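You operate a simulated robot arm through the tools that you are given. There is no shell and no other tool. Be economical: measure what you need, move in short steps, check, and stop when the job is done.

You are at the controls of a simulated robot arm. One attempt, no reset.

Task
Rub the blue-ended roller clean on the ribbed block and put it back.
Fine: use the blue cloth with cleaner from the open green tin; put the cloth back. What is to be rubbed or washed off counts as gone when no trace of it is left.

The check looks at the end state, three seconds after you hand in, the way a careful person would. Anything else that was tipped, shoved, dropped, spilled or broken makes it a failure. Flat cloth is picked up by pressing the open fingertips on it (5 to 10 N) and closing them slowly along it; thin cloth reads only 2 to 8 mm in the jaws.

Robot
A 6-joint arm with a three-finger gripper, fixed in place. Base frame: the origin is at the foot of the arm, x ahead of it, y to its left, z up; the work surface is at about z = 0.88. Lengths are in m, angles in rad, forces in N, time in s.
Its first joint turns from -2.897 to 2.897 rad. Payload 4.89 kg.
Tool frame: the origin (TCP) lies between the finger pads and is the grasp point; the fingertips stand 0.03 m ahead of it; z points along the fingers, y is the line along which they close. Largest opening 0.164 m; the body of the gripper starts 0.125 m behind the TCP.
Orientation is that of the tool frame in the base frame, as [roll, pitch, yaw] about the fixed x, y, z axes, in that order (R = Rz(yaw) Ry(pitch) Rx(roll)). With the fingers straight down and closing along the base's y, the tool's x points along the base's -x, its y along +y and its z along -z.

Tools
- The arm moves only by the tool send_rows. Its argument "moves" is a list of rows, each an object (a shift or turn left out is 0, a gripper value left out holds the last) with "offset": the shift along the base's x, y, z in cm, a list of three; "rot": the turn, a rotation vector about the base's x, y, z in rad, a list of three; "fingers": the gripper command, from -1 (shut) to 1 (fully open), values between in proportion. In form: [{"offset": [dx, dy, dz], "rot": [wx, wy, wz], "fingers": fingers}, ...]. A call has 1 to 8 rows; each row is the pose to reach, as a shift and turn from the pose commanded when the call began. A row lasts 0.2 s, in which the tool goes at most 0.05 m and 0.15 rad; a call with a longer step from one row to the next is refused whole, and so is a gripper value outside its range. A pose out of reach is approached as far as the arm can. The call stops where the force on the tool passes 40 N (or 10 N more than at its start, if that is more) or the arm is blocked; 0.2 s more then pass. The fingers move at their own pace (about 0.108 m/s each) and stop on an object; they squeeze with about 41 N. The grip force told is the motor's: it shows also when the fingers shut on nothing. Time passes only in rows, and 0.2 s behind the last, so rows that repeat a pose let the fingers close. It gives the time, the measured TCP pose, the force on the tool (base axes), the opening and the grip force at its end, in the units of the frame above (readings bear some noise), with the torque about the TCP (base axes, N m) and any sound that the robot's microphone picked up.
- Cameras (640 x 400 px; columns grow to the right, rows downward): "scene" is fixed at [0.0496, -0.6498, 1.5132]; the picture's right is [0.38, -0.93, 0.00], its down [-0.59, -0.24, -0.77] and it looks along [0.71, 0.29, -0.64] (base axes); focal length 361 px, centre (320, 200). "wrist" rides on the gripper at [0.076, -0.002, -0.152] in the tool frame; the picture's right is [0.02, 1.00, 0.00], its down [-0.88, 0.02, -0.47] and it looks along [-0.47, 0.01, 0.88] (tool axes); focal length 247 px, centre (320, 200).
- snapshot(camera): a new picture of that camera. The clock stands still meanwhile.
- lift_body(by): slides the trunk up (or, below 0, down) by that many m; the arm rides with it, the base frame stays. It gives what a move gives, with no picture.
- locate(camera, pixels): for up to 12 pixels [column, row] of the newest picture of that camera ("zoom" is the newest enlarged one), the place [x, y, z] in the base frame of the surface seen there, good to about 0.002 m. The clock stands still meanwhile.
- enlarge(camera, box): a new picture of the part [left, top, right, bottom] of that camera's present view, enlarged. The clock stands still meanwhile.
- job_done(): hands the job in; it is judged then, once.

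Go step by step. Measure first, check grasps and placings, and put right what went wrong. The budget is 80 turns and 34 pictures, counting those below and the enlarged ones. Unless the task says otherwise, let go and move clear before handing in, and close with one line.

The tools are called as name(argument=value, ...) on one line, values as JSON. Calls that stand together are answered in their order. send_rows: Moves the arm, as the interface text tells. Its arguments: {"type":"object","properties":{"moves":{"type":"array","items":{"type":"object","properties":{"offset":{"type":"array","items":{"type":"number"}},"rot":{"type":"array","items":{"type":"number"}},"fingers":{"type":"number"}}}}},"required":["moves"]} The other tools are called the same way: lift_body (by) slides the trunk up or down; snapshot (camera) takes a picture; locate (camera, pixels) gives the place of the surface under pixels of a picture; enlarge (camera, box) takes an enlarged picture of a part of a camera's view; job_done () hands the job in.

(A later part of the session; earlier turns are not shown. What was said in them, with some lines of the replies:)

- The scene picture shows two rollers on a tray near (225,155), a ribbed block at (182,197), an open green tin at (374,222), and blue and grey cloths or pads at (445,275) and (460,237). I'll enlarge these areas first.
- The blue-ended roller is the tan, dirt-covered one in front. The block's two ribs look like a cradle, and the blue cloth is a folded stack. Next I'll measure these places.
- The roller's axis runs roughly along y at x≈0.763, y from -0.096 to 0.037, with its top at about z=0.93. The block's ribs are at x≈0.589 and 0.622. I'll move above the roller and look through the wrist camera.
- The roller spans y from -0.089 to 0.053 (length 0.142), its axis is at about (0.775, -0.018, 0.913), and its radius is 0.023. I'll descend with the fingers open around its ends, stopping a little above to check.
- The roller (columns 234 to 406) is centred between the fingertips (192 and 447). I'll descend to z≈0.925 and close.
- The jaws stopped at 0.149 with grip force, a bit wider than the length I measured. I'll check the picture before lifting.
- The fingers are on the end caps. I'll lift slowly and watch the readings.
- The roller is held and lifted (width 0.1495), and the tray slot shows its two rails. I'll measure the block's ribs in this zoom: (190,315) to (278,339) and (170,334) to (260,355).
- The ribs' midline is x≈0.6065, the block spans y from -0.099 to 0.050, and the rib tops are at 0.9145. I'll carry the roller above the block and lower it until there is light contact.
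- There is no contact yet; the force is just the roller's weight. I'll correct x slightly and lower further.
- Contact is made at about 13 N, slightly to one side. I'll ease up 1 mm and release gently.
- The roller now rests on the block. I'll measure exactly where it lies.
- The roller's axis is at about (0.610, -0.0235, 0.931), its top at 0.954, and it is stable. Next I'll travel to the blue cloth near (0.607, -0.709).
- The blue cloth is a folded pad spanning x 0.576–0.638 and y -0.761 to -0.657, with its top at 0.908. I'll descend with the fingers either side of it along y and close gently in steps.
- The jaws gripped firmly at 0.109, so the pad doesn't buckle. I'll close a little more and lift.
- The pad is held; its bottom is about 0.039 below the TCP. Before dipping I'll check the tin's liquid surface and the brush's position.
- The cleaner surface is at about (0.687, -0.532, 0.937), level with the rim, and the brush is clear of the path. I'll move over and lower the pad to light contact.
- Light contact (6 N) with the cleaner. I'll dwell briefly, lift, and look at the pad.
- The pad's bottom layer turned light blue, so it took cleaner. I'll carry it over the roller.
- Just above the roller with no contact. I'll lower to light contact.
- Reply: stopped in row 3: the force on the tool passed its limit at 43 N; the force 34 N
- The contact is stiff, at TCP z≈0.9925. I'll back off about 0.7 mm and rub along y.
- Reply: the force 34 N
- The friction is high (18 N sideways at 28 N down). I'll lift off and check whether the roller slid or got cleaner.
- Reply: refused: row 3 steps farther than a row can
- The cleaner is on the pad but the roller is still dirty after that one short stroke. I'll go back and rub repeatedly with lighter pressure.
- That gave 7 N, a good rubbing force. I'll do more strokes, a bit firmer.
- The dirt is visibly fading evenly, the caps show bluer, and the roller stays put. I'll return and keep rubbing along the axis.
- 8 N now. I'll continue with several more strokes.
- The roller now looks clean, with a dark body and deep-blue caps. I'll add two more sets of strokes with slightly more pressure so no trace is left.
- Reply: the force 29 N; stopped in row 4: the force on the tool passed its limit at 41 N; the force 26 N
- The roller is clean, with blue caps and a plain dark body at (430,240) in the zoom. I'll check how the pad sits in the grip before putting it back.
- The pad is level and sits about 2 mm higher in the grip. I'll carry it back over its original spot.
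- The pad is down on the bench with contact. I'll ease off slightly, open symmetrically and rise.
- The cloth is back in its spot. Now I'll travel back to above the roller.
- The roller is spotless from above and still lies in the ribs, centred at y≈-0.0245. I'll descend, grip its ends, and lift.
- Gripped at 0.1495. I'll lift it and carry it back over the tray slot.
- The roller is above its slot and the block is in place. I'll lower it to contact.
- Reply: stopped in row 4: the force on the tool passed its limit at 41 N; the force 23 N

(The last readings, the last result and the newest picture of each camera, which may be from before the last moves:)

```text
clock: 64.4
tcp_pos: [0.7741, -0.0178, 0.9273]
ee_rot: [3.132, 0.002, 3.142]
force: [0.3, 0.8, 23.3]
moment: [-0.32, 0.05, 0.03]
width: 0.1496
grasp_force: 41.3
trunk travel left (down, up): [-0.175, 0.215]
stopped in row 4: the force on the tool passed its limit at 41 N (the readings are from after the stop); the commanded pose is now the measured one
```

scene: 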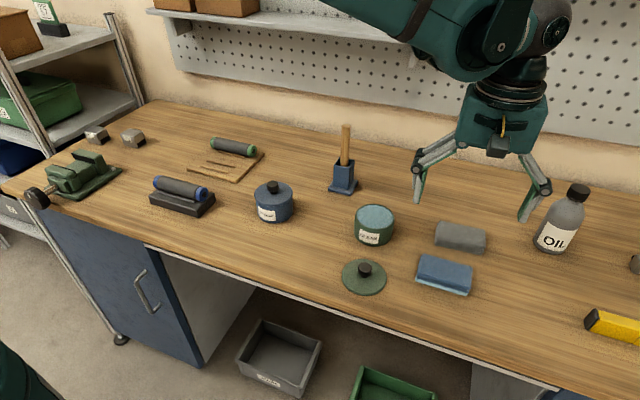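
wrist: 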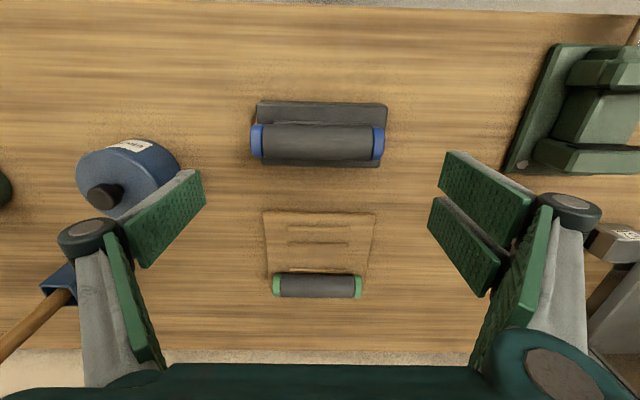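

The roller is resting in the slot at z≈0.927, matching its original grip height. I'll ease off, open and rise.

send_rows(moves=[{"offset": [0, 0, 0.05]}, {"offset": [0, 0, 0.05], "fingers": 0.85}, {"offset": [0, 0, 0.05], "fingers": 1}, {"offset": [0, 0, 0.05]}, {"offset": [0, 0, 3]}, {"offset": [0, 0, 7]}, {"offset": [0, 0, 12]}, {"offset": [0, 0, 17]}])

snapshot(camera="scene")

enlarge(camera="wrist", box=[240, 80, 420, 230])

enlarge(camera="scene", box=[140, 120, 300, 220])

```text
clock: 66.2
tcp_pos: [0.7742, -0.0168, 1.0968]
ee_rot: [3.133, 0.0, 3.141]
force: [1.0, -0.6, -0.5]
moment: [-0.04, 0.21, -0.01]
width: 0.1641
grasp_force: 0.1
trunk travel left (down, up): [-0.175, 0.215]
```

```text
6 pictures are left
```

scene: 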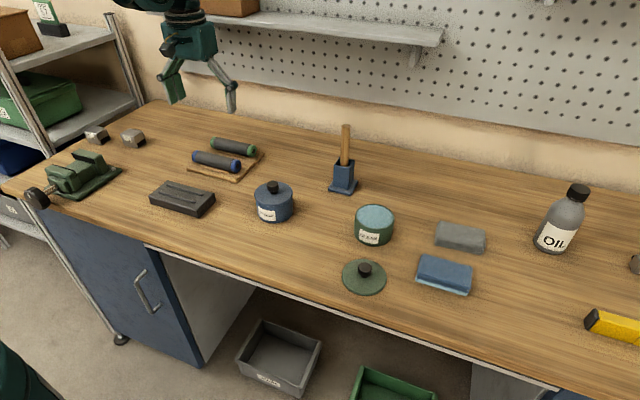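

```text
2.67 times, centred on (330, 155) of wrist
```

zoom: 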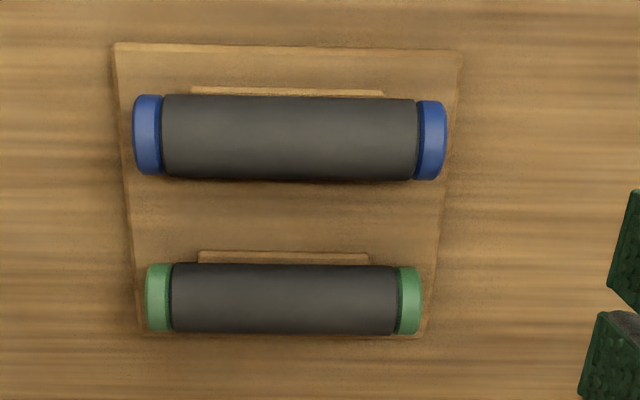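

```text
4.00 times, centred on (220, 170) of scene
```

zoom: 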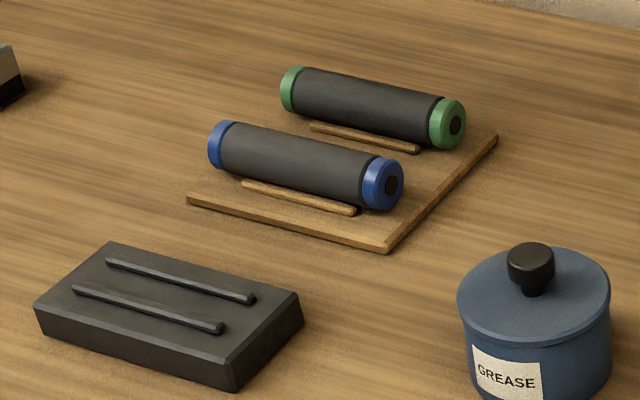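

The pictures match the start: the block, tray and cloth are in place, and the roller is clean and back in its slot at (305,165) in the zoom. The gripper is open and clear, so I'm handing in.

job_done()

```text
The job is handed in.
```

The blue-ended roller looks clean in the final pictures and is back in its slot on the tray, and the blue cloth is back where it was, still damp with cleaner.
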